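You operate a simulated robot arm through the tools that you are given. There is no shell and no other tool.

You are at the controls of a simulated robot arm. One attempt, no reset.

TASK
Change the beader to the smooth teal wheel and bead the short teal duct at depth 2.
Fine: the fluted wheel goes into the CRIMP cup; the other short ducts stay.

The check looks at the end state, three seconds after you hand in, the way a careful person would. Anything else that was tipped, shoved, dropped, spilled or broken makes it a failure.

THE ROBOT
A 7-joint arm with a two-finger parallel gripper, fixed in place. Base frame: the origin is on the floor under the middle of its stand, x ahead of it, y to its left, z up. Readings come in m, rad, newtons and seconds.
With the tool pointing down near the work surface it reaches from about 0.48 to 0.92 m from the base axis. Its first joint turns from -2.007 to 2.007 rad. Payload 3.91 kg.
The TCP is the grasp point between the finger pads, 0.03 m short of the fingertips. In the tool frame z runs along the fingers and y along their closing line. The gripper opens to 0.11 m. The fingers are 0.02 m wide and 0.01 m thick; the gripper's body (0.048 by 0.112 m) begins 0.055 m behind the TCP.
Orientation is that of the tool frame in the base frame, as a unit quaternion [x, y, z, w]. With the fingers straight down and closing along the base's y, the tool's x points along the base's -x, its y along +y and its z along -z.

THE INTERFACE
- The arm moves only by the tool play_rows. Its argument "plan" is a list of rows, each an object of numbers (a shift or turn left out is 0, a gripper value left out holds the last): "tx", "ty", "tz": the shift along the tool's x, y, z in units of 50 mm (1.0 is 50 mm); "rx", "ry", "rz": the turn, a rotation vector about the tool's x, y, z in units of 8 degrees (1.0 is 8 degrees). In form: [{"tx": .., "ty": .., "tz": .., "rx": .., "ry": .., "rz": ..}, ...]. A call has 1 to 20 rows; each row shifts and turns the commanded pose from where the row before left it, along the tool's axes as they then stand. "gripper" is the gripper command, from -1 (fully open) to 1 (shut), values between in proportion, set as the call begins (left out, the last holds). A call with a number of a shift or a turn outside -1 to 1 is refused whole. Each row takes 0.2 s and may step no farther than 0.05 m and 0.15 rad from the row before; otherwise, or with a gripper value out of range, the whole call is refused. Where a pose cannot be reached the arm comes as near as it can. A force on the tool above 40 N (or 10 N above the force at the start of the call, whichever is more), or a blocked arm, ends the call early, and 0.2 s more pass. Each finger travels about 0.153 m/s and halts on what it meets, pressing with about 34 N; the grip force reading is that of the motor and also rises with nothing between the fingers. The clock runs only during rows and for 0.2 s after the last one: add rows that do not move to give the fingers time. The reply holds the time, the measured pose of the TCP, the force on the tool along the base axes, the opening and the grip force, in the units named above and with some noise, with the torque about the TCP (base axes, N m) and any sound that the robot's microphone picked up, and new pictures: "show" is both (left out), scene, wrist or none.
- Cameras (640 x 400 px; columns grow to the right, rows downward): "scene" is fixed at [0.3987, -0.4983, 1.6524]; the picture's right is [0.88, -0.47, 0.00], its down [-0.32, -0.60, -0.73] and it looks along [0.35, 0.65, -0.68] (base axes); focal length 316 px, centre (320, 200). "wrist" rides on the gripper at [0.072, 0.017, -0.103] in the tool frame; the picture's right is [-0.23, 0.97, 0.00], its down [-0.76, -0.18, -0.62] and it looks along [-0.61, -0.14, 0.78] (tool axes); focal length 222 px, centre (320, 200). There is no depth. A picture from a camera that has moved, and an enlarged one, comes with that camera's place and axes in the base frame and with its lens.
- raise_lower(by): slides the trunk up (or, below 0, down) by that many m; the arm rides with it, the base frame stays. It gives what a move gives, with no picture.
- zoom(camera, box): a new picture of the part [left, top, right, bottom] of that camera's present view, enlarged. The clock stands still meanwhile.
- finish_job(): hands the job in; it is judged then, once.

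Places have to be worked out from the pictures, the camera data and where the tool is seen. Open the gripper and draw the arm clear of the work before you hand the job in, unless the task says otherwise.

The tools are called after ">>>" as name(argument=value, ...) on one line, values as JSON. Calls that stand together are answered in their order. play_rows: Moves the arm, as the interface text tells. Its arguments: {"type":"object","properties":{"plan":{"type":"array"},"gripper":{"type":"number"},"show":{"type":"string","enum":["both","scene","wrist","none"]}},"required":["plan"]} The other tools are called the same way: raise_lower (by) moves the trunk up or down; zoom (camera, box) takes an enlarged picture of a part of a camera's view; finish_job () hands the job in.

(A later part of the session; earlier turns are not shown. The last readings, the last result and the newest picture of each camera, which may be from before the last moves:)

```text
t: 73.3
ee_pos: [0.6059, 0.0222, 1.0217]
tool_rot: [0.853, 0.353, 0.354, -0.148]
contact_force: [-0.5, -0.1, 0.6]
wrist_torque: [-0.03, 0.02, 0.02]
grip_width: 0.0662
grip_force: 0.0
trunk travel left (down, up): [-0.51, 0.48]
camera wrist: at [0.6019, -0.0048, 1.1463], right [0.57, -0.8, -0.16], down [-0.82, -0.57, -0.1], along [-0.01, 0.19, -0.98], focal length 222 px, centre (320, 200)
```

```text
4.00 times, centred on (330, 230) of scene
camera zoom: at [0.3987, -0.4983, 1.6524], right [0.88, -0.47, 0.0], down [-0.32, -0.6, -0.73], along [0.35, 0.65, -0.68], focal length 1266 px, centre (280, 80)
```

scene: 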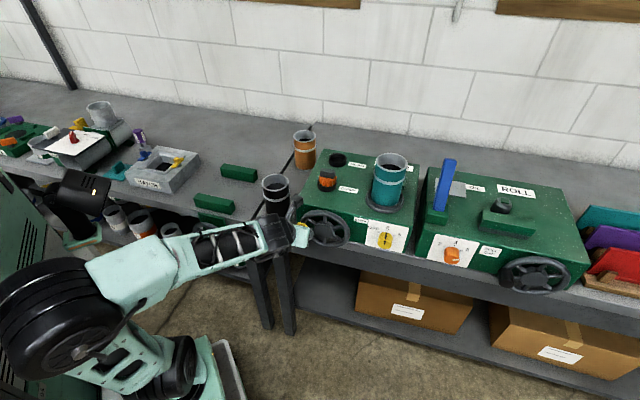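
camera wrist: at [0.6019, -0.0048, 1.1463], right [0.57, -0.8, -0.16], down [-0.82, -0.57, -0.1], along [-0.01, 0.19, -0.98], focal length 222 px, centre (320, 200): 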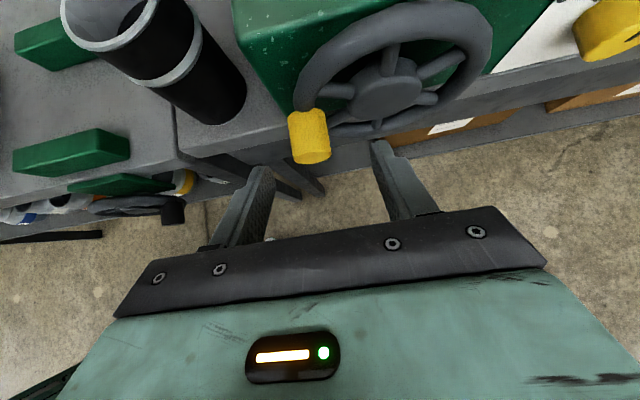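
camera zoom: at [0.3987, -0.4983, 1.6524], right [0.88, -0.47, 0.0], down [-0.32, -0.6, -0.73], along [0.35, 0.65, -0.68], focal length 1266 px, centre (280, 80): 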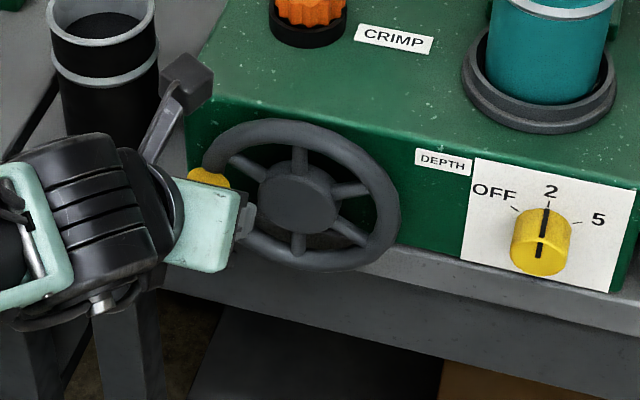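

>>> play_rows(plan=[{"tx": -0.066, "ty": -0.13}, {"tz": 0.55}, {"tz": 0.55}, {}], show="wrist")

>>> zoom(camera="wrist", box=[220, 40, 460, 220])

>>> zoom(camera="scene", box=[250, 180, 410, 280])

```text
t: 74.3
ee_pos: [0.6271, 0.0526, 0.9782]
tool_rot: [0.854, 0.352, 0.354, -0.148]
contact_force: [-0.3, 0.1, 0.2]
wrist_torque: [0.0, 0.02, -0.02]
grip_width: 0.0659
grip_force: 0.0
trunk travel left (down, up): [-0.51, 0.48]
camera wrist: at [0.6227, 0.0253, 1.1039], right [0.57, -0.8, -0.16], down [-0.82, -0.57, -0.1], along [-0.01, 0.19, -0.98], focal length 222 px, centre (320, 200)
```

wrist: 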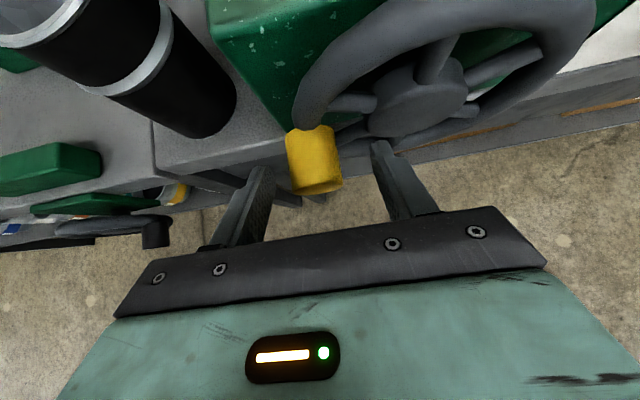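

```text
2.22 times, centred on (340, 130) of wrist
camera zoom: at [0.6227, 0.0253, 1.1039], right [0.57, -0.8, -0.16], down [-0.82, -0.57, -0.1], along [-0.01, 0.19, -0.98], focal length 494 px, centre (276, 356)
```

zoom: 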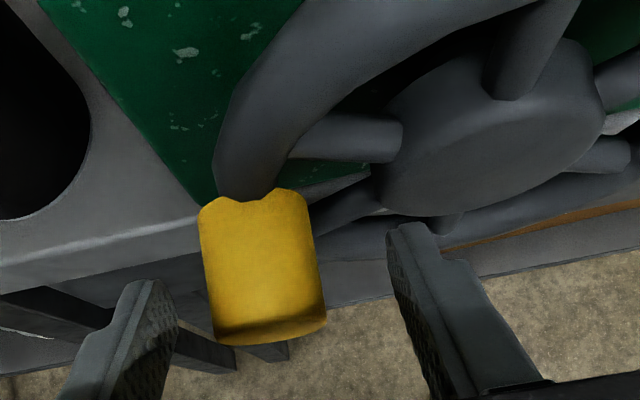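

```text
4.00 times, centred on (330, 230) of scene
camera zoom: at [0.3987, -0.4983, 1.6524], right [0.88, -0.47, 0.0], down [-0.32, -0.6, -0.73], along [0.35, 0.65, -0.68], focal length 1266 px, centre (280, 80)
```

zoom: 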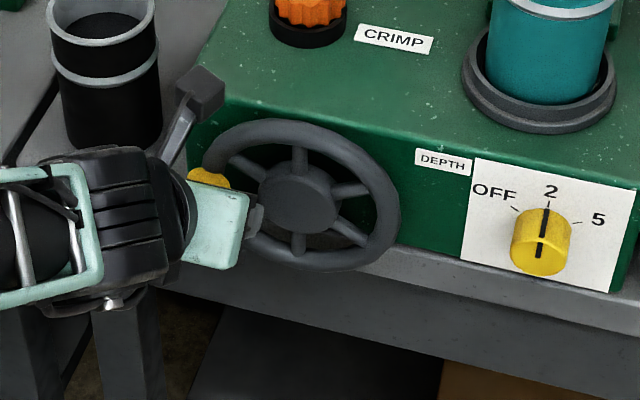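

The handle is between the fingers and centred (front end at about e_d 0.483, z 0.971). I'll close on it.

>>> play_rows(plan=[{}, {}, {}], gripper=1.0, show="wrist")

>>> zoom(camera="wrist", box=[220, 40, 460, 220])

```text
t: 75.1
ee_pos: [0.6243, 0.0545, 0.9787]
tool_rot: [0.852, 0.355, 0.353, -0.149]
contact_force: [-18.1, 19.8, -0.3]
wrist_torque: [0.53, 0.33, -0.37]
grip_width: 0.0332
grip_force: 45.1
trunk travel left (down, up): [-0.51, 0.48]
camera wrist: at [0.6208, 0.0279, 1.1038], right [0.58, -0.8, -0.16], down [-0.82, -0.57, -0.1], along [-0.01, 0.19, -0.98], focal length 222 px, centre (320, 200)
```

wrist: 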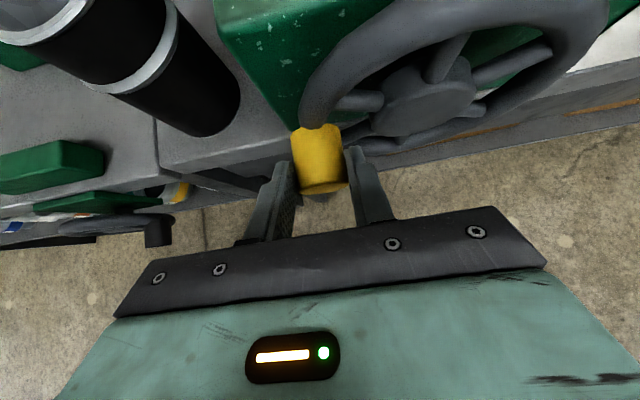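

```text
2.22 times, centred on (340, 130) of wrist
camera zoom: at [0.6208, 0.0279, 1.1038], right [0.58, -0.8, -0.16], down [-0.82, -0.57, -0.1], along [-0.01, 0.19, -0.98], focal length 494 px, centre (276, 356)
```

zoom: 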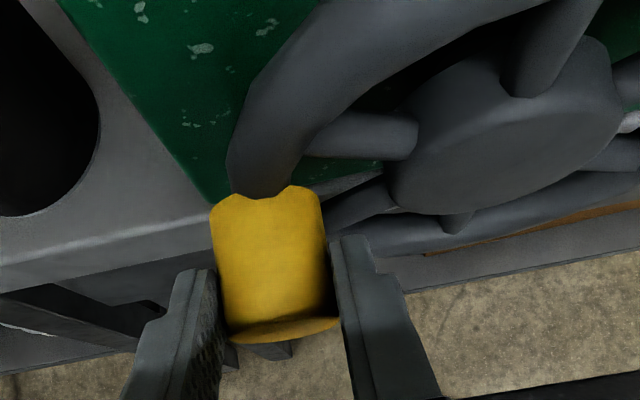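

Gripped at 0.033. A -27 N reaction along the width shows the handle is about 4 mm further left, so I'll relieve it.

>>> play_rows(plan=[{"ty": -0.08}, {}], show="none")

```text
t: 75.7
ee_pos: [0.6245, 0.0557, 0.9796]
tool_rot: [0.853, 0.353, 0.354, -0.147]
contact_force: [-7.5, 8.6, -4.7]
wrist_torque: [-0.17, 0.74, 0.59]
grip_width: 0.0332
grip_force: 45.3
trunk travel left (down, up): [-0.51, 0.48]
```

>>> play_rows(plan=[{"ty": -0.04}, {"tx": 0.1244, "ty": 0.012, "tz": -0.1244}, {"tx": 0.1244, "ty": 0.0344, "tz": -0.1244}, {}], show="wrist")

>>> zoom(camera="scene", box=[250, 150, 430, 280])

```text
t: 76.7
ee_pos: [0.6241, 0.0542, 0.9964]
tool_rot: [0.854, 0.352, 0.354, -0.147]
contact_force: [-2.2, -7.5, -14.4]
wrist_torque: [-0.13, 0.95, -0.07]
grip_width: 0.0333
grip_force: 44.6
trunk travel left (down, up): [-0.51, 0.48]
camera wrist: at [0.6214, 0.0269, 1.1219], right [0.57, -0.8, -0.16], down [-0.82, -0.56, -0.1], along [-0.01, 0.19, -0.98], focal length 222 px, centre (320, 200)
```

wrist: 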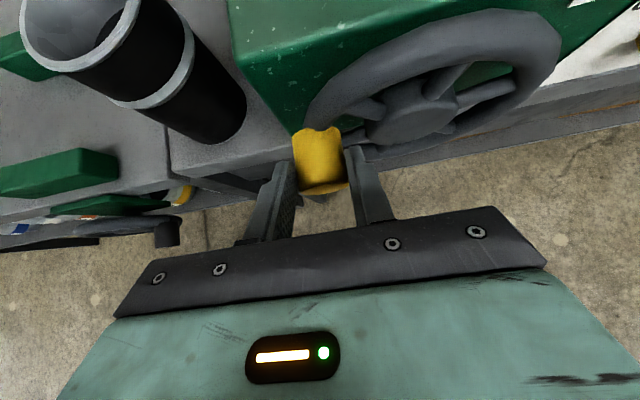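

```text
3.08 times, centred on (340, 215) of scene
camera zoom: at [0.3987, -0.4983, 1.6524], right [0.88, -0.47, 0.0], down [-0.32, -0.6, -0.73], along [0.35, 0.65, -0.68], focal length 974 px, centre (258, 154)
```

zoom: 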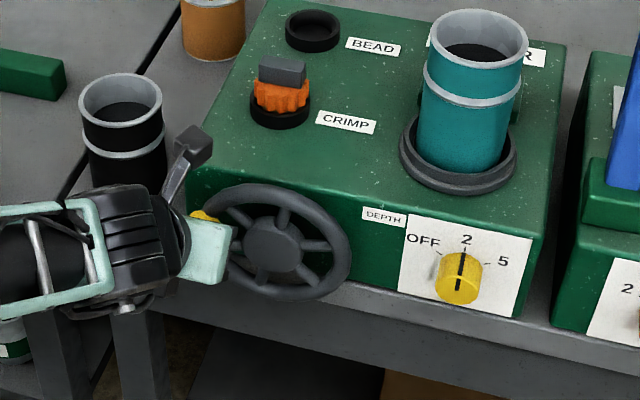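

The wheel turns with the handle (about 15° so far, about 14 N resistance). I'll continue clockwise to 12 o'clock.

>>> play_rows(plan=[{"tx": 0.2319, "ty": 0.1358, "tz": -0.2319}, {"tx": 0.1991, "ty": 0.2162, "tz": -0.1991}, {"tx": 0.1529, "ty": 0.2816, "tz": -0.1529}, {}], show="wrist")

>>> zoom(camera="scene", box=[250, 150, 430, 280])

```text
t: 77.5
ee_pos: [0.6377, 0.0415, 1.0387]
tool_rot: [0.851, 0.359, 0.352, -0.153]
contact_force: [-21.5, -4.3, 19.8]
wrist_torque: [0.0, 0.26, 0.3]
grip_width: 0.0329
grip_force: 46.0
trunk travel left (down, up): [-0.51, 0.48]
stopped in row 3: the force on the tool passed its limit at 47 N (the readings are from after the stop); the commanded pose is now the measured one
camera wrist: at [0.6351, 0.014, 1.1626], right [0.59, -0.79, -0.17], down [-0.81, -0.58, -0.1], along [-0.02, 0.2, -0.98], focal length 222 px, centre (320, 200)
```

wrist: 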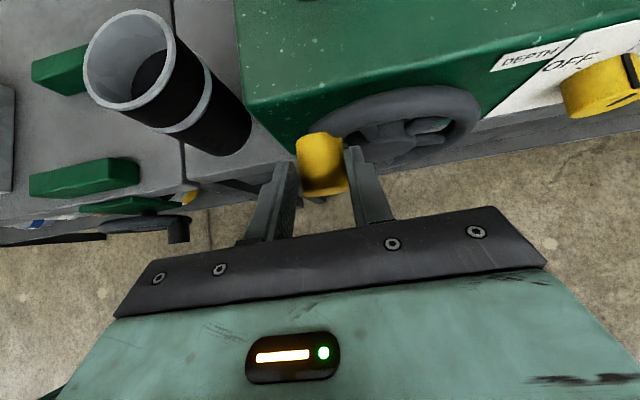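

```text
3.08 times, centred on (340, 215) of scene
camera zoom: at [0.3987, -0.4983, 1.6524], right [0.88, -0.47, 0.0], down [-0.32, -0.6, -0.73], along [0.35, 0.65, -0.68], focal length 974 px, centre (258, 154)
```

zoom: 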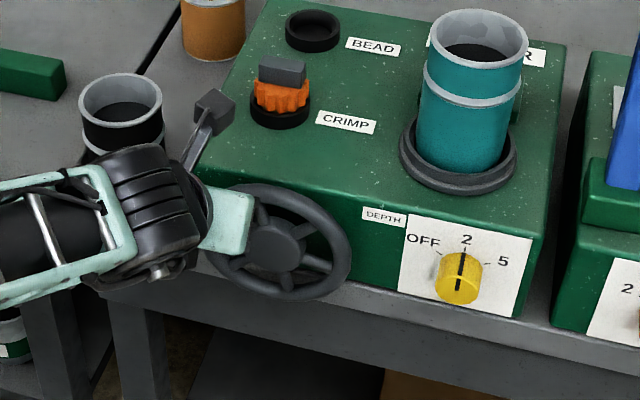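

>>> zoom(camera="wrist", box=[220, 40, 460, 220])

```text
2.22 times, centred on (340, 130) of wrist
camera zoom: at [0.6351, 0.014, 1.1626], right [0.59, -0.79, -0.17], down [-0.81, -0.58, -0.1], along [-0.02, 0.2, -0.98], focal length 494 px, centre (276, 356)
```

zoom: 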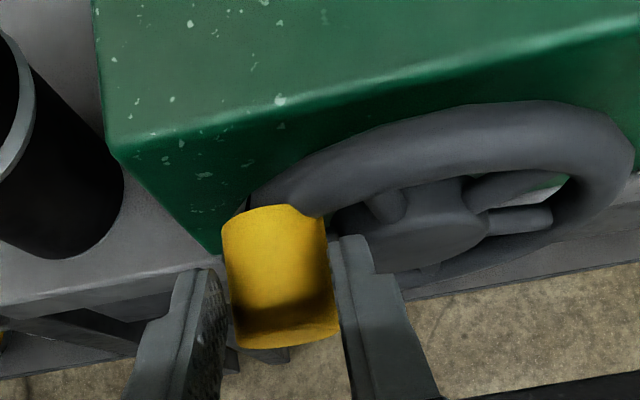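

The limit tripped: the forces are radially outward and backward, so the true crank radius is a bit larger than my 68 mm. I'll relieve in that direction and re-read.

>>> play_rows(plan=[{"tx": 0.005, "ty": -0.04, "tz": -0.06}, {}], show="none")

```text
t: 78.1
ee_pos: [0.6381, 0.0428, 1.0377]
tool_rot: [0.852, 0.357, 0.352, -0.152]
contact_force: [4.8, 12.0, -7.1]
wrist_torque: [0.9, -0.12, -0.3]
grip_width: 0.033
grip_force: 45.4
trunk travel left (down, up): [-0.51, 0.48]
```

>>> play_rows(plan=[{"tx": 0.11, "ty": 0.206, "tz": -0.11}, {}], show="none")

```text
t: 78.7
ee_pos: [0.6436, 0.0355, 1.0473]
tool_rot: [0.851, 0.359, 0.352, -0.153]
contact_force: [-9.7, 16.4, 13.1]
wrist_torque: [0.38, 1.01, 0.64]
grip_width: 0.0313
grip_force: 45.5
trunk travel left (down, up): [-0.51, 0.48]
```

>>> play_rows(plan=[{}], show="wrist")

>>> zoom(camera="wrist", box=[220, 40, 460, 220])

>>> zoom(camera="scene", box=[270, 180, 370, 260])

```text
t: 79.1
ee_pos: [0.6444, 0.0362, 1.048]
tool_rot: [0.851, 0.358, 0.354, -0.152]
contact_force: [-12.2, 18.0, 20.4]
wrist_torque: [0.47, 0.73, 0.59]
grip_width: 0.0315
grip_force: 44.9
trunk travel left (down, up): [-0.51, 0.48]
camera wrist: at [0.6406, 0.0081, 1.1729], right [0.59, -0.79, -0.17], down [-0.81, -0.58, -0.1], along [-0.02, 0.19, -0.98], focal length 222 px, centre (320, 200)
```

wrist: 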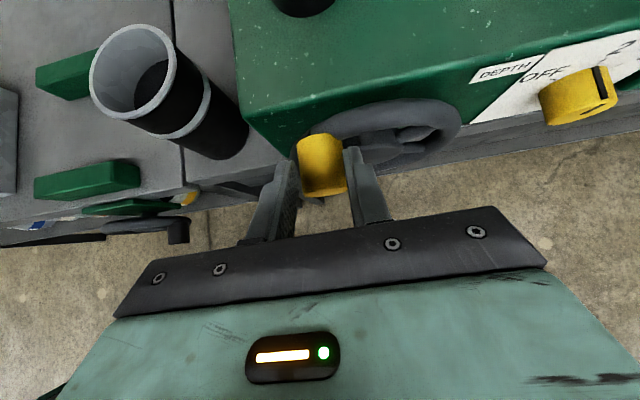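

```text
2.22 times, centred on (340, 130) of wrist
camera zoom: at [0.6406, 0.0081, 1.1729], right [0.59, -0.79, -0.17], down [-0.81, -0.58, -0.1], along [-0.02, 0.19, -0.98], focal length 494 px, centre (276, 356)
```

zoom: 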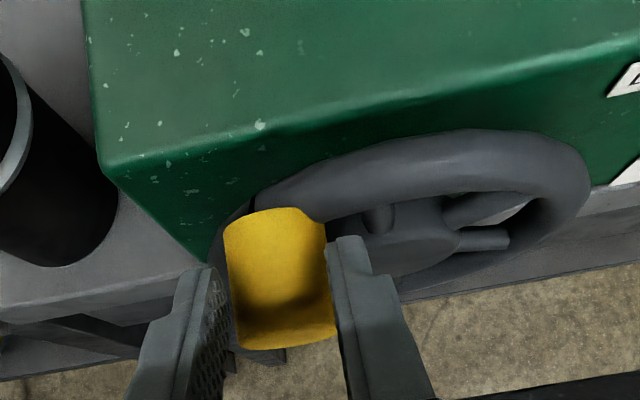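

```text
5.00 times, centred on (320, 220) of scene
camera zoom: at [0.3987, -0.4983, 1.6524], right [0.88, -0.47, 0.0], down [-0.32, -0.6, -0.73], along [0.35, 0.65, -0.68], focal length 1582 px, centre (320, 100)
```

zoom: 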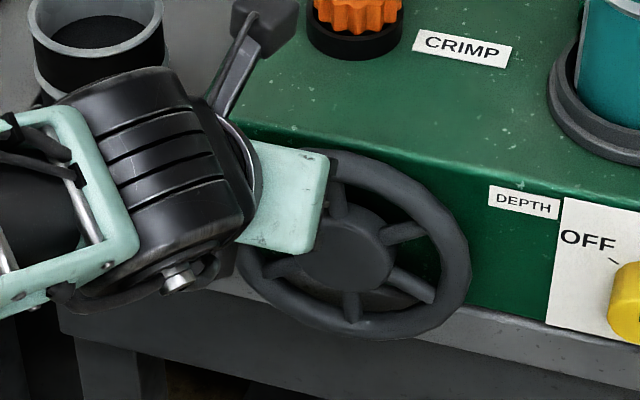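

The handle has crept about 11 mm toward the fingertips because it spins in the pads; the wheel is at about 53°. I'll slide the fingers down to re-centre on the handle before continuing.

>>> play_rows(plan=[{"tx": -0.08, "tz": 0.08}, {"tx": -0.09, "tz": 0.09}, {}], show="wrist")

>>> zoom(camera="wrist", box=[220, 40, 460, 220])

>>> zoom(camera="scene", box=[270, 180, 370, 260])

```text
t: 79.4
ee_pos: [0.6441, 0.0359, 1.0481]
tool_rot: [0.849, 0.358, 0.355, -0.154]
contact_force: [-18.9, -0.5, 20.7]
wrist_torque: [0.18, 0.43, 0.37]
grip_width: 0.0311
grip_force: 44.9
trunk travel left (down, up): [-0.51, 0.48]
stopped in row 1: the force on the tool passed its limit at 47 N (the readings are from after the stop); the commanded pose is now the measured one
camera wrist: at [0.6403, 0.0074, 1.1728], right [0.59, -0.79, -0.17], down [-0.81, -0.58, -0.11], along [-0.01, 0.2, -0.98], focal length 222 px, centre (320, 200)
```

wrist: 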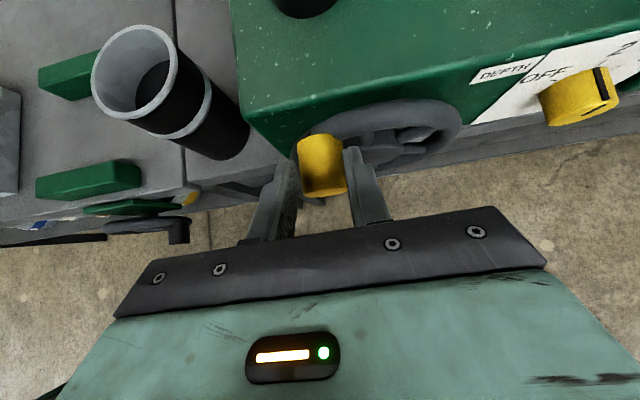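

```text
2.22 times, centred on (340, 130) of wrist
camera zoom: at [0.6403, 0.0074, 1.1728], right [0.59, -0.79, -0.17], down [-0.81, -0.58, -0.11], along [-0.01, 0.2, -0.98], focal length 494 px, centre (276, 356)
```

zoom: 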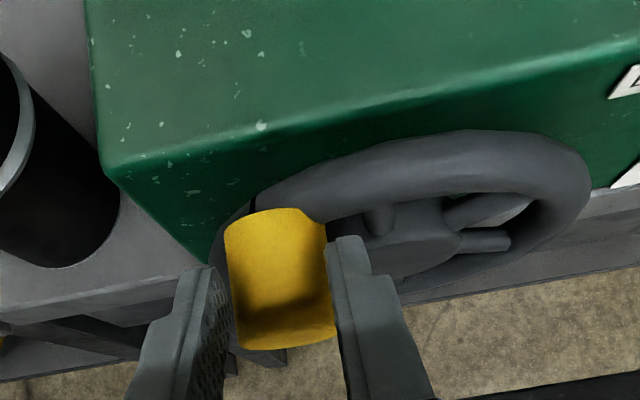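

```text
5.00 times, centred on (320, 220) of scene
camera zoom: at [0.3987, -0.4983, 1.6524], right [0.88, -0.47, 0.0], down [-0.32, -0.6, -0.73], along [0.35, 0.65, -0.68], focal length 1582 px, centre (320, 100)
```

zoom: 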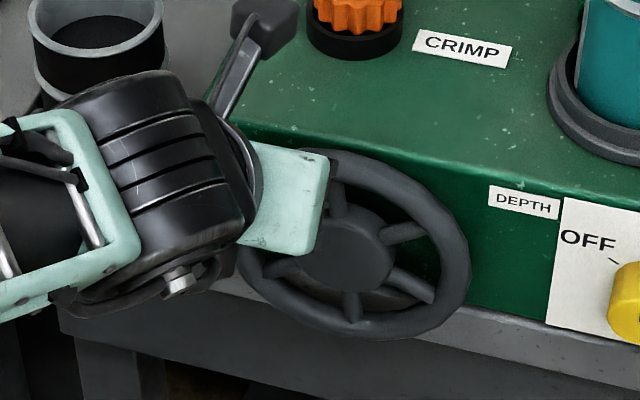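

Friction gripping at this angle jams. A better method is to keep the tool parallel to the handle axis and loosely cage the handle, so it can spin freely while a finger face pushes it. I'll release and back off along the tool axis.

>>> play_rows(plan=[{}, {}], gripper=-0.2, show="none")

>>> play_rows(plan=[{"tz": -0.4}, {"tz": -0.8}, {"tx": -0.4, "tz": -0.4}, {}], show="both")

>>> zoom(camera="scene", box=[250, 150, 430, 280])

```text
t: 80.0
ee_pos: [0.6464, 0.035, 1.0469]
tool_rot: [0.85, 0.357, 0.355, -0.153]
contact_force: [0.1, -0.2, 0.2]
wrist_torque: [-0.01, -0.01, -0.02]
grip_width: 0.0661
grip_force: 0.1
trunk travel left (down, up): [-0.51, 0.48]
```

```text
t: 81.0
ee_pos: [0.5954, -0.0158, 1.0894]
tool_rot: [0.851, 0.358, 0.354, -0.153]
contact_force: [-0.2, -0.5, 0.3]
wrist_torque: [-0.02, 0.0, 0.0]
grip_width: 0.0658
grip_force: 0.1
trunk travel left (down, up): [-0.51, 0.48]
camera wrist: at [0.592, -0.0437, 1.2144], right [0.59, -0.79, -0.17], down [-0.81, -0.58, -0.1], along [-0.01, 0.2, -0.98], focal length 222 px, centre (320, 200)
```

scene: 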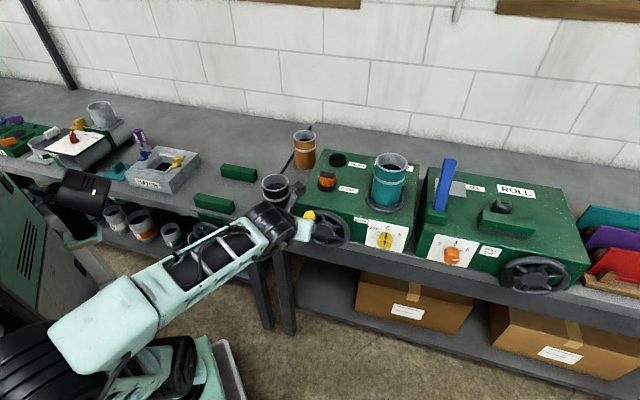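
wrist: 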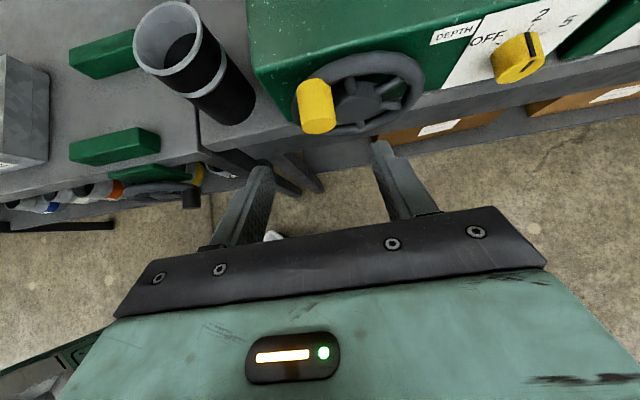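

```text
3.08 times, centred on (340, 215) of scene
camera zoom: at [0.3987, -0.4983, 1.6524], right [0.88, -0.47, 0.0], down [-0.32, -0.6, -0.73], along [0.35, 0.65, -0.68], focal length 974 px, centre (258, 154)
```

zoom: 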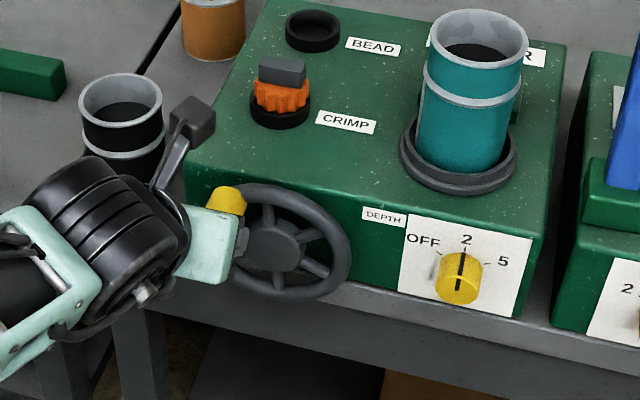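

The wheel stayed at about 50° when released. I'll lower the trunk further for room, then level the tool to point straight at the wheel.

>>> play_rows(plan=[{"tx": 0.7, "tz": -0.7}, {"tx": 0.7, "tz": -0.7}, {}], show="none")

>>> raise_lower(by=-0.14)

>>> play_rows(plan=[{"ry": 0.9375}, {"ry": 0.9375}, {"ry": 0.9375}, {"ry": 0.9375}, {"ry": 0.9375}, {"ry": 0.9375}, {"rx": -0.15}, {}], show="both")

```text
t: 81.8
ee_pos: [0.5952, -0.0169, 1.1896]
tool_rot: [0.85, 0.357, 0.355, -0.152]
contact_force: [0.0, 0.6, -0.1]
wrist_torque: [-0.01, -0.01, -0.02]
grip_width: 0.066
grip_force: 0.1
trunk travel left (down, up): [-0.51, 0.48]
```

```text
t: 83.5
ee_pos: [0.5951, -0.0164, 1.0487]
tool_rot: [0.851, 0.357, 0.354, -0.152]
contact_force: [0.5, -0.7, -0.7]
wrist_torque: [0.01, 0.0, 0.01]
grip_width: 0.0662
grip_force: 0.0
trunk travel left (down, up): [-0.37, 0.62]
```

```text
t: 85.3
ee_pos: [0.5951, -0.0176, 1.0482]
tool_rot: [0.652, 0.264, 0.656, -0.272]
contact_force: [-0.1, 0.1, -0.1]
wrist_torque: [-0.02, -0.02, -0.02]
grip_width: 0.0659
grip_force: 0.0
trunk travel left (down, up): [-0.37, 0.62]
camera wrist: at [0.5331, -0.1018, 1.1193], right [0.68, -0.69, -0.23], down [-0.57, -0.3, -0.77], along [0.46, 0.66, -0.6], focal length 222 px, centre (320, 200)
```

scene: 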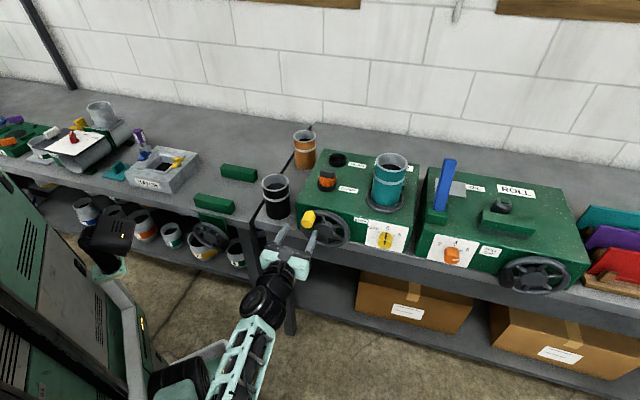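
wrist: 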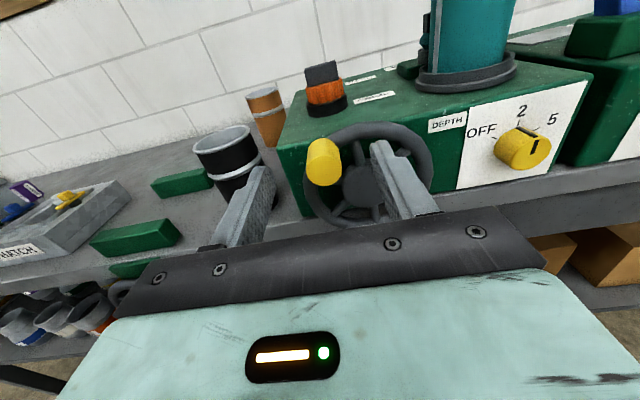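

The tool is level now, with a clear view of the wheel and handle. I'll zoom in to locate both.

>>> zoom(camera="wrist", box=[240, 90, 460, 250])

>>> zoom(camera="scene", box=[270, 180, 370, 260])

```text
2.50 times, centred on (350, 170) of wrist
camera zoom: at [0.5331, -0.1018, 1.1193], right [0.68, -0.69, -0.23], down [-0.57, -0.3, -0.77], along [0.46, 0.66, -0.6], focal length 555 px, centre (245, 275)
```

zoom: 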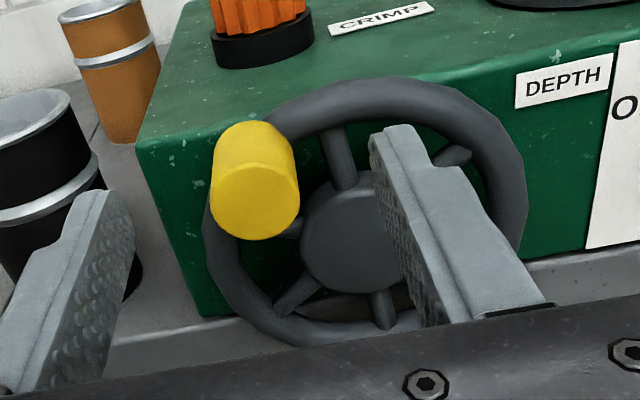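

```text
5.00 times, centred on (320, 220) of scene
camera zoom: at [0.3987, -0.4983, 1.6524], right [0.88, -0.47, 0.0], down [-0.32, -0.6, -0.73], along [0.35, 0.65, -0.68], focal length 1582 px, centre (320, 100)
```

zoom: 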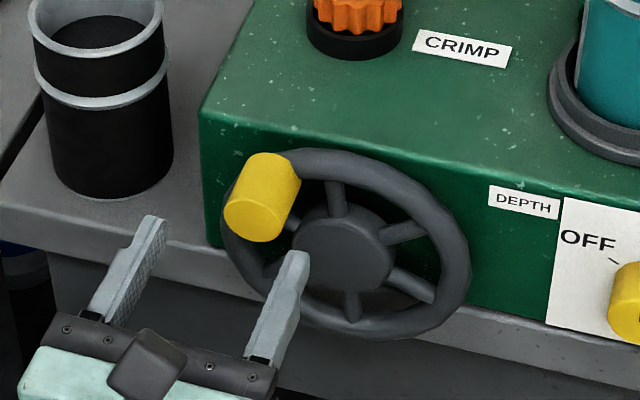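

Combined estimates give the handle now at e_w about 0.43, z about 1.017, with crank centre at e_w about 0.472, z about 0.962 and radius about 0.070. I'll line up with the handle axis and check.

>>> play_rows(plan=[{"tx": -0.62, "ty": -0.07}, {"tz": 0.4}, {}], gripper=0.1, show="both")

>>> zoom(camera="wrist", box=[240, 90, 460, 250])

>>> zoom(camera="scene", box=[270, 180, 370, 260])

```text
t: 86.1
ee_pos: [0.6069, -0.0002, 1.0178]
tool_rot: [0.653, 0.265, 0.656, -0.271]
contact_force: [1.0, -0.2, 0.1]
wrist_torque: [0.02, 0.0, 0.0]
grip_width: 0.0493
grip_force: 0.0
trunk travel left (down, up): [-0.37, 0.62]
camera wrist: at [0.544, -0.0849, 1.0894], right [0.68, -0.69, -0.23], down [-0.57, -0.3, -0.77], along [0.46, 0.66, -0.6], focal length 222 px, centre (320, 200)
```

scene: 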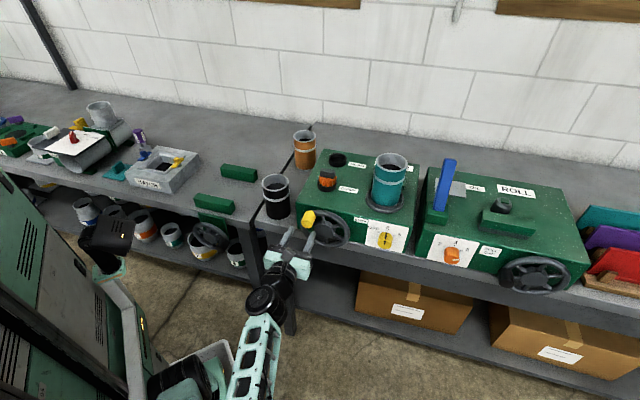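
wrist: 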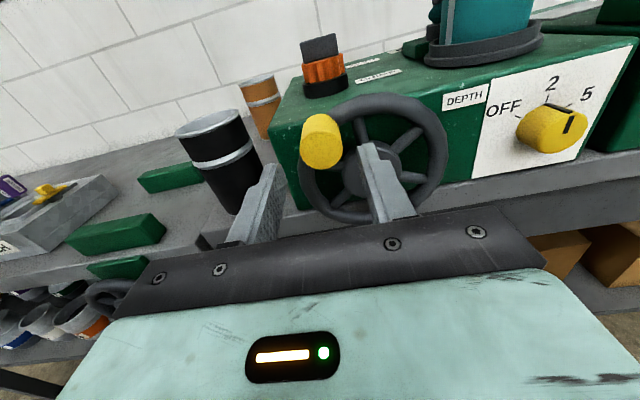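

```text
2.50 times, centred on (350, 170) of wrist
camera zoom: at [0.544, -0.0849, 1.0894], right [0.68, -0.69, -0.23], down [-0.57, -0.3, -0.77], along [0.46, 0.66, -0.6], focal length 555 px, centre (245, 275)
```

zoom: 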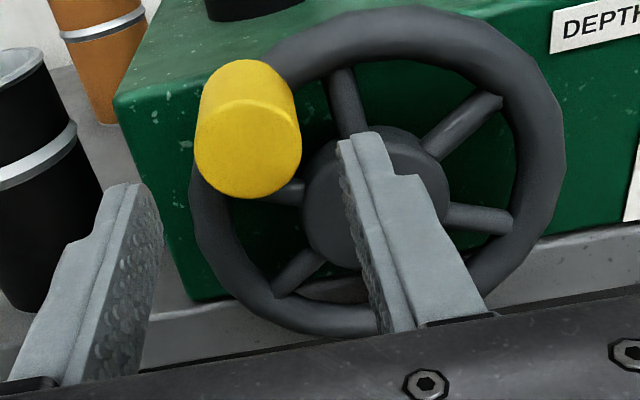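

```text
5.00 times, centred on (320, 220) of scene
camera zoom: at [0.3987, -0.4983, 1.6524], right [0.88, -0.47, 0.0], down [-0.32, -0.6, -0.73], along [0.35, 0.65, -0.68], focal length 1582 px, centre (320, 100)
```

zoom: 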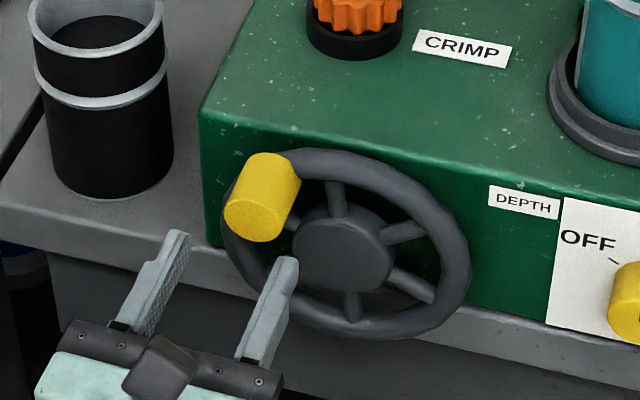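

Aligned within 2 mm. I'll advance so the fingers straddle the handle along its axis.

>>> play_rows(plan=[{"tx": -0.03, "tz": 0.45}, {"tz": 0.45}, {}], show="wrist")

>>> zoom(camera="wrist", box=[240, 90, 460, 250])

>>> zoom(camera="scene", box=[270, 180, 370, 260])

```text
t: 86.9
ee_pos: [0.6393, 0.0313, 1.015]
tool_rot: [0.653, 0.264, 0.656, -0.271]
contact_force: [0.5, 0.2, -0.2]
wrist_torque: [0.02, 0.02, 0.01]
grip_width: 0.0494
grip_force: 0.2
trunk travel left (down, up): [-0.37, 0.62]
camera wrist: at [0.5772, -0.0542, 1.0877], right [0.68, -0.69, -0.23], down [-0.57, -0.3, -0.76], along [0.46, 0.66, -0.6], focal length 222 px, centre (320, 200)
```

wrist: 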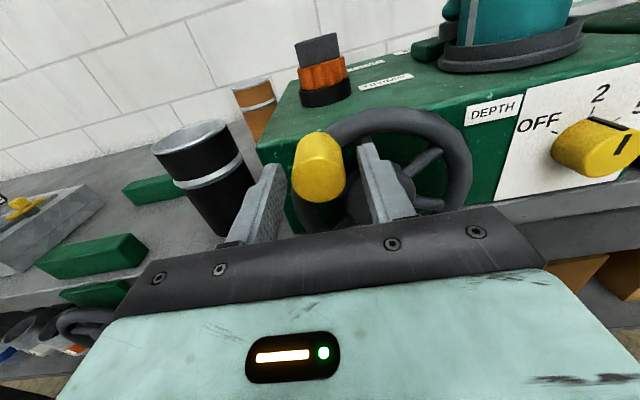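

```text
2.50 times, centred on (350, 170) of wrist
camera zoom: at [0.5772, -0.0542, 1.0877], right [0.68, -0.69, -0.23], down [-0.57, -0.3, -0.76], along [0.46, 0.66, -0.6], focal length 555 px, centre (245, 275)
```

zoom: 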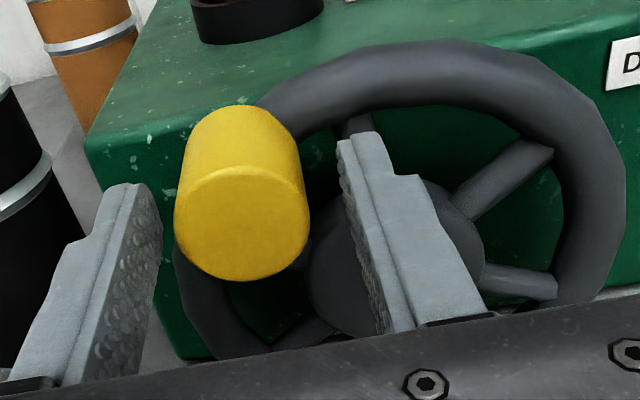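

```text
5.00 times, centred on (320, 220) of scene
camera zoom: at [0.3987, -0.4983, 1.6524], right [0.88, -0.47, 0.0], down [-0.32, -0.6, -0.73], along [0.35, 0.65, -0.68], focal length 1582 px, centre (320, 100)
```

zoom: 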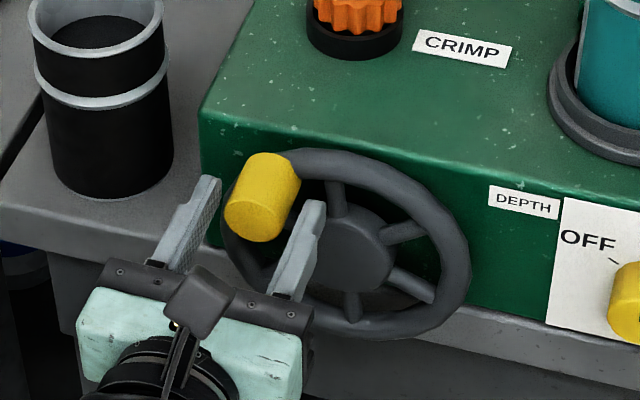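

The handle is centred between the fingers. I'll narrow to a loose cage of about 37 mm, then push it clockwise along the circle.

>>> play_rows(plan=[{}, {}], gripper=0.327, show="none")

>>> play_rows(plan=[{"tx": 0.1606, "ty": 0.2472}, {"tx": 0.1056, "ty": 0.2752}, {}], show="wrist")

>>> zoom(camera="wrist", box=[240, 90, 460, 250])

>>> zoom(camera="scene", box=[270, 180, 370, 260])

```text
t: 87.5
ee_pos: [0.6387, 0.0304, 1.0156]
tool_rot: [0.652, 0.265, 0.656, -0.272]
contact_force: [0.0, 0.1, 1.2]
wrist_torque: [0.02, -0.02, -0.02]
grip_width: 0.037
grip_force: 0.0
trunk travel left (down, up): [-0.37, 0.62]
```

```text
t: 88.3
ee_pos: [0.6576, 0.0128, 1.0288]
tool_rot: [0.653, 0.266, 0.656, -0.271]
contact_force: [-2.6, 2.7, 2.1]
wrist_torque: [0.06, -0.02, 0.12]
grip_width: 0.0391
grip_force: 2.5
trunk travel left (down, up): [-0.37, 0.62]
camera wrist: at [0.5956, -0.0727, 1.1011], right [0.68, -0.69, -0.23], down [-0.57, -0.3, -0.77], along [0.46, 0.66, -0.6], focal length 222 px, centre (320, 200)
```

wrist: 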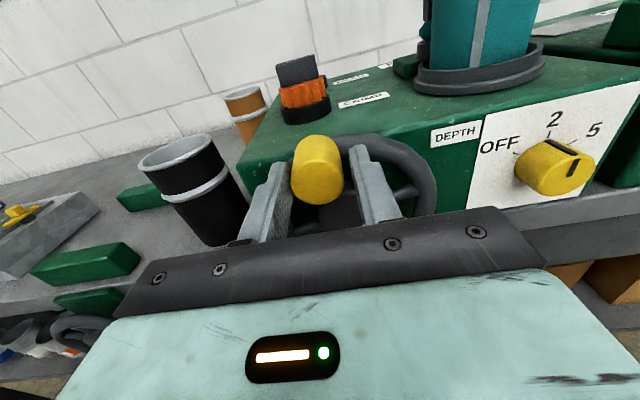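

```text
2.50 times, centred on (350, 170) of wrist
camera zoom: at [0.5956, -0.0727, 1.1011], right [0.68, -0.69, -0.23], down [-0.57, -0.3, -0.77], along [0.46, 0.66, -0.6], focal length 555 px, centre (245, 275)
```

zoom: 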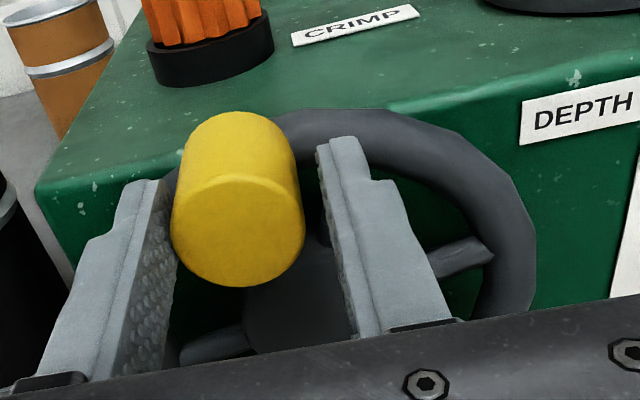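

```text
5.00 times, centred on (320, 220) of scene
camera zoom: at [0.3987, -0.4983, 1.6524], right [0.88, -0.47, 0.0], down [-0.32, -0.6, -0.73], along [0.35, 0.65, -0.68], focal length 1582 px, centre (320, 100)
```

zoom: 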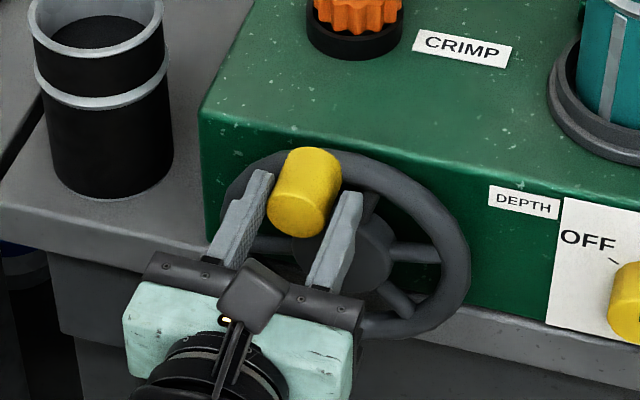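

Caging works: only about 4 N, and the duct is visibly rotating. I'll continue over the top toward 135°.

>>> play_rows(plan=[{"tx": 0.0461, "ty": 0.2912}, {"tx": -0.0154, "ty": 0.2943}, {"tx": -0.0763, "ty": 0.2848}, {"tx": -0.1338, "ty": 0.2625}, {}], show="wrist")

>>> zoom(camera="wrist", box=[240, 90, 460, 250])

>>> zoom(camera="scene", box=[270, 150, 430, 270])

```text
t: 89.5
ee_pos: [0.6969, -0.029, 1.0197]
tool_rot: [0.653, 0.266, 0.655, -0.271]
contact_force: [-0.9, 1.1, -0.6]
wrist_torque: [-0.01, 0.01, 0.01]
grip_width: 0.0375
grip_force: 0.1
trunk travel left (down, up): [-0.37, 0.62]
camera wrist: at [0.6355, -0.1138, 1.0919], right [0.68, -0.69, -0.23], down [-0.57, -0.3, -0.76], along [0.46, 0.65, -0.6], focal length 222 px, centre (320, 200)
```

wrist: 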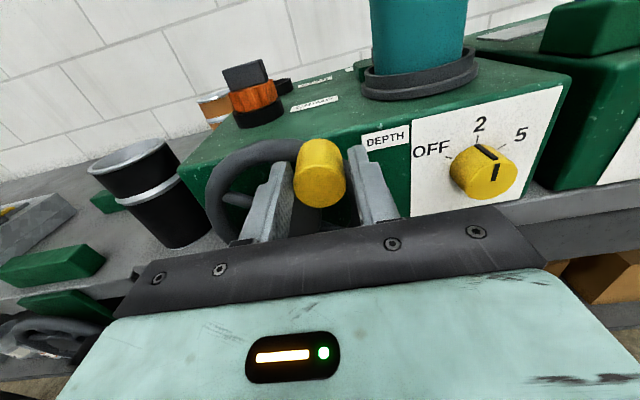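

```text
2.50 times, centred on (350, 170) of wrist
camera zoom: at [0.6355, -0.1138, 1.0919], right [0.68, -0.69, -0.23], down [-0.57, -0.3, -0.76], along [0.46, 0.65, -0.6], focal length 555 px, centre (245, 275)
```

zoom: 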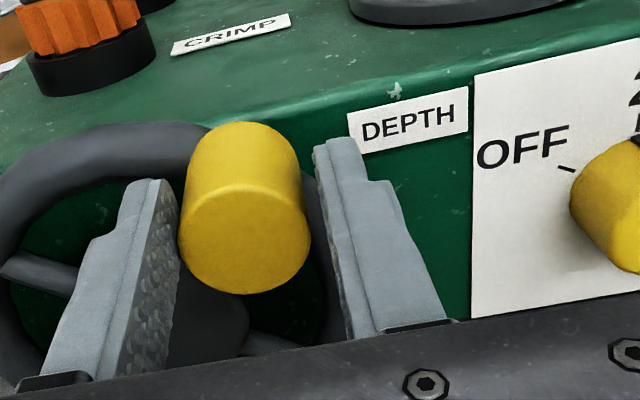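

```text
3.33 times, centred on (350, 210) of scene
camera zoom: at [0.3987, -0.4983, 1.6524], right [0.88, -0.47, 0.0], down [-0.32, -0.6, -0.73], along [0.35, 0.65, -0.68], focal length 1055 px, centre (220, 167)
```

zoom: 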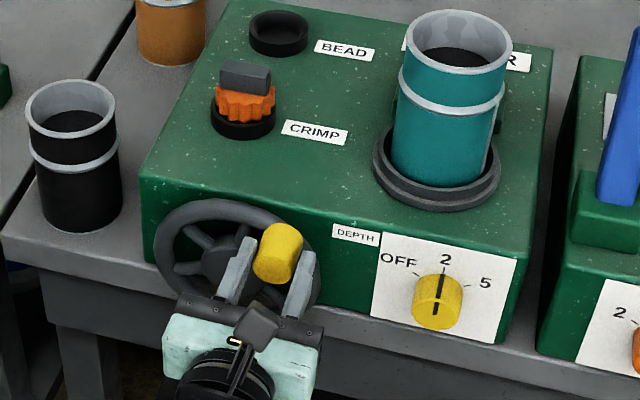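

The wheel is at about 124° now. For the downward part of the stroke I need the finger faces horizontal, so I'll re-centre, open slightly, and roll the tool -90° around the handle.

>>> play_rows(plan=[{"tx": -0.1, "ty": -0.03}, {"rz": -0.9375}, {"rz": -0.9375}, {"rz": -0.9375}, {"rz": -0.9375}, {"rz": -0.9375}, {"rz": -0.9375}, {"rz": -0.9375}, {"rz": -0.9375}, {"rz": -0.9375}, {"rz": -0.9375}, {"rz": -0.9375}, {"rz": -0.9375}, {}], gripper=0.08, show="both")

>>> zoom(camera="wrist", box=[240, 90, 460, 250])

>>> zoom(camera="scene", box=[270, 150, 430, 270])

```text
t: 92.5
ee_pos: [0.6965, -0.0269, 1.015]
tool_rot: [0.273, 0.65, 0.655, 0.273]
contact_force: [-0.4, -0.2, -0.4]
wrist_torque: [-0.03, 0.03, 0.01]
grip_width: 0.0503
grip_force: 0.0
trunk travel left (down, up): [-0.37, 0.62]
camera wrist: at [0.5712, -0.0478, 1.0315], right [0.16, -0.17, 0.97], down [0.09, -0.98, -0.19], along [0.98, 0.12, -0.14], focal length 222 px, centre (320, 200)
```

scene: 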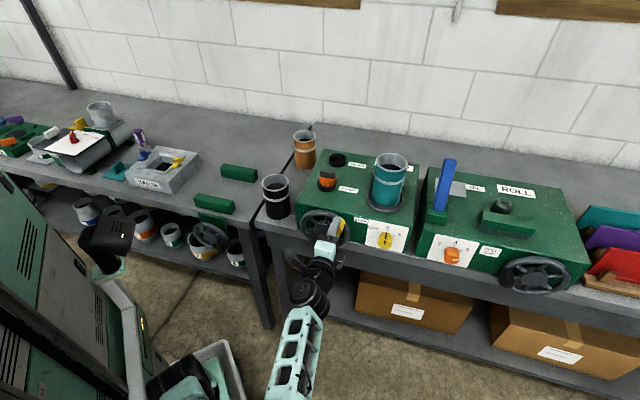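
wrist: 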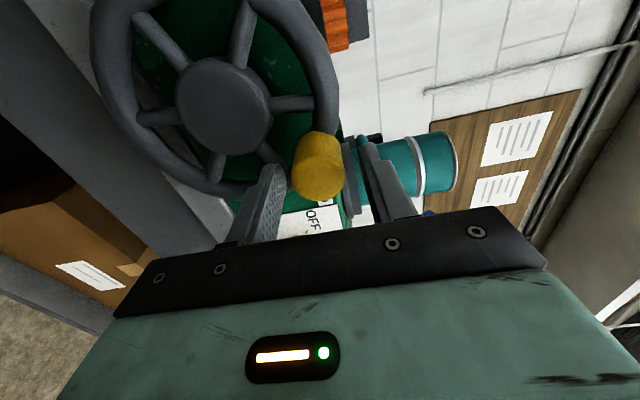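

```text
2.50 times, centred on (350, 170) of wrist
camera zoom: at [0.5712, -0.0478, 1.0315], right [0.16, -0.17, 0.97], down [0.09, -0.98, -0.19], along [0.98, 0.12, -0.14], focal length 555 px, centre (245, 275)
```

zoom: 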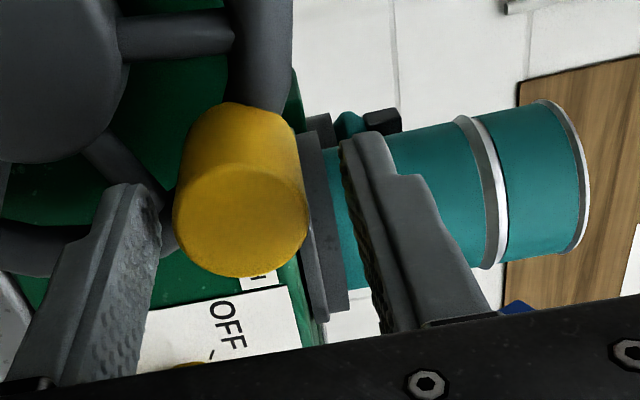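

```text
3.33 times, centred on (350, 210) of scene
camera zoom: at [0.3987, -0.4983, 1.6524], right [0.88, -0.47, 0.0], down [-0.32, -0.6, -0.73], along [0.35, 0.65, -0.68], focal length 1055 px, centre (220, 167)
```

zoom: 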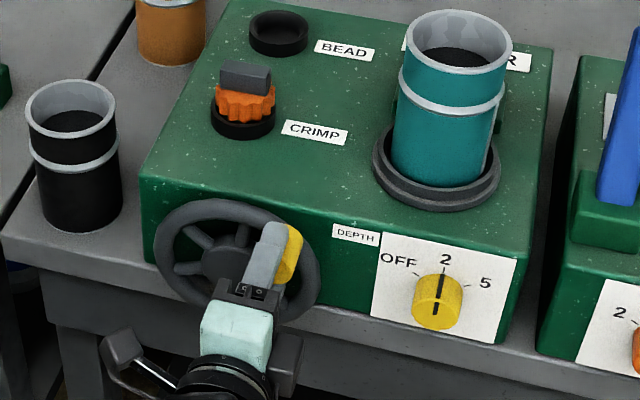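

Rolled cleanly, and a circle fit gives centre (0.470, 0.9595) and R 0.069. I'll tighten the cage and push the handle down the right side.

>>> play_rows(plan=[{}, {"tx": -0.2027, "ty": -0.1845}, {"tx": -0.1696, "ty": -0.2334}, {"tx": -0.1174, "ty": -0.2636}, {"tx": -0.0599, "ty": -0.2822}, {}], gripper=0.327, show="wrist")

>>> zoom(camera="wrist", box=[240, 90, 460, 250])

>>> zoom(camera="scene", box=[270, 150, 430, 270])

```text
t: 93.9
ee_pos: [0.7142, -0.0454, 0.9655]
tool_rot: [0.273, 0.649, 0.655, 0.272]
contact_force: [-0.5, 0.3, 1.5]
wrist_torque: [-0.01, -0.01, 0.01]
grip_width: 0.0376
grip_force: 1.1
trunk travel left (down, up): [-0.37, 0.62]
camera wrist: at [0.5894, -0.066, 0.9832], right [0.16, -0.17, 0.97], down [0.09, -0.98, -0.19], along [0.98, 0.12, -0.14], focal length 222 px, centre (320, 200)
```

wrist: 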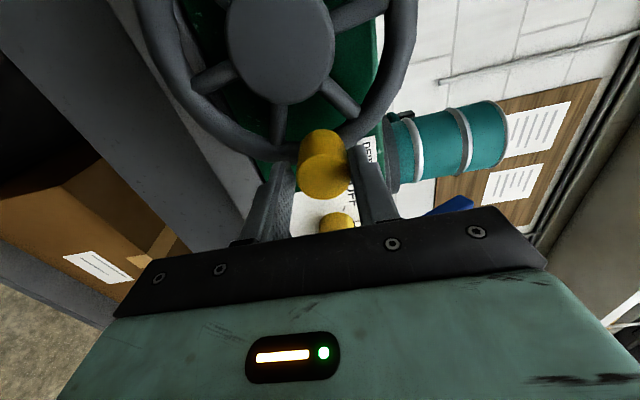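

```text
2.50 times, centred on (350, 170) of wrist
camera zoom: at [0.5894, -0.066, 0.9832], right [0.16, -0.17, 0.97], down [0.09, -0.98, -0.19], along [0.98, 0.12, -0.14], focal length 555 px, centre (245, 275)
```

zoom: 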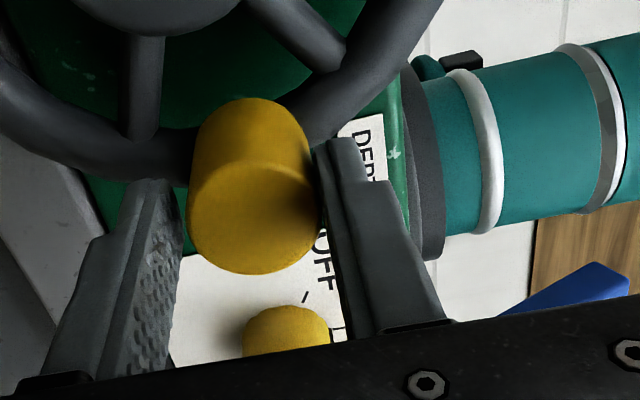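

```text
3.33 times, centred on (350, 210) of scene
camera zoom: at [0.3987, -0.4983, 1.6524], right [0.88, -0.47, 0.0], down [-0.32, -0.6, -0.73], along [0.35, 0.65, -0.68], focal length 1055 px, centre (220, 167)
```

zoom: 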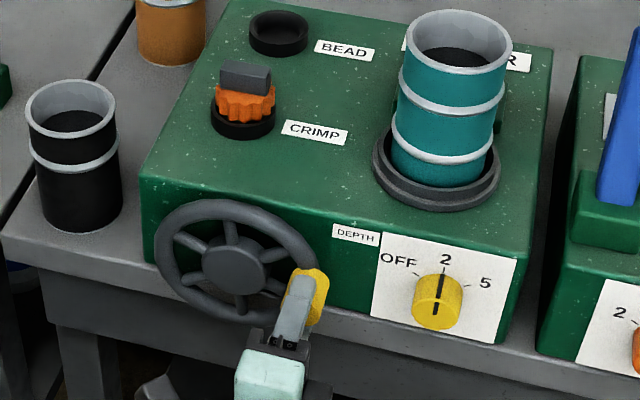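

A second ring has appeared on the teal duct, level with the wheel. I'll look at it closely.

>>> zoom(camera="scene", box=[355, 145, 425, 220])

>>> zoom(camera="wrist", box=[370, 80, 520, 200])

```text
5.33 times, centred on (390, 182) of scene
camera zoom: at [0.3987, -0.4983, 1.6524], right [0.88, -0.47, 0.0], down [-0.32, -0.6, -0.73], along [0.35, 0.65, -0.68], focal length 1688 px, centre (-53, 293)
```

zoom: 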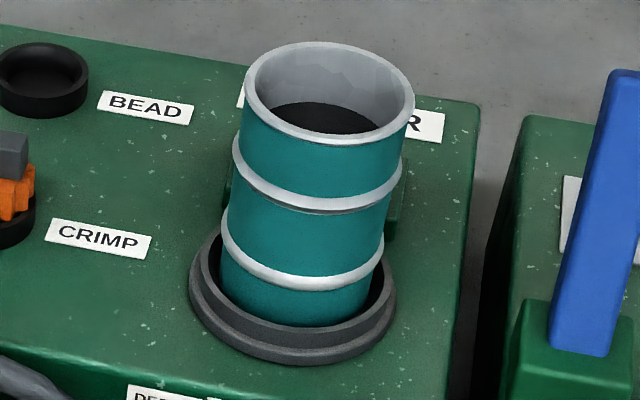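

```text
3.33 times, centred on (445, 140) of wrist
camera zoom: at [0.5894, -0.066, 0.9832], right [0.16, -0.17, 0.97], down [0.09, -0.98, -0.19], along [0.98, 0.12, -0.14], focal length 740 px, centre (-97, 400)
```

zoom: 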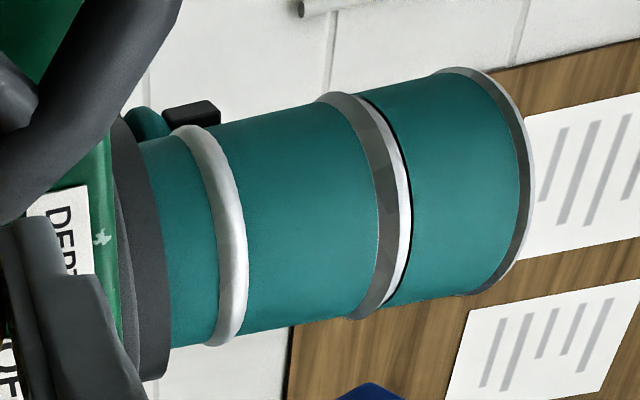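

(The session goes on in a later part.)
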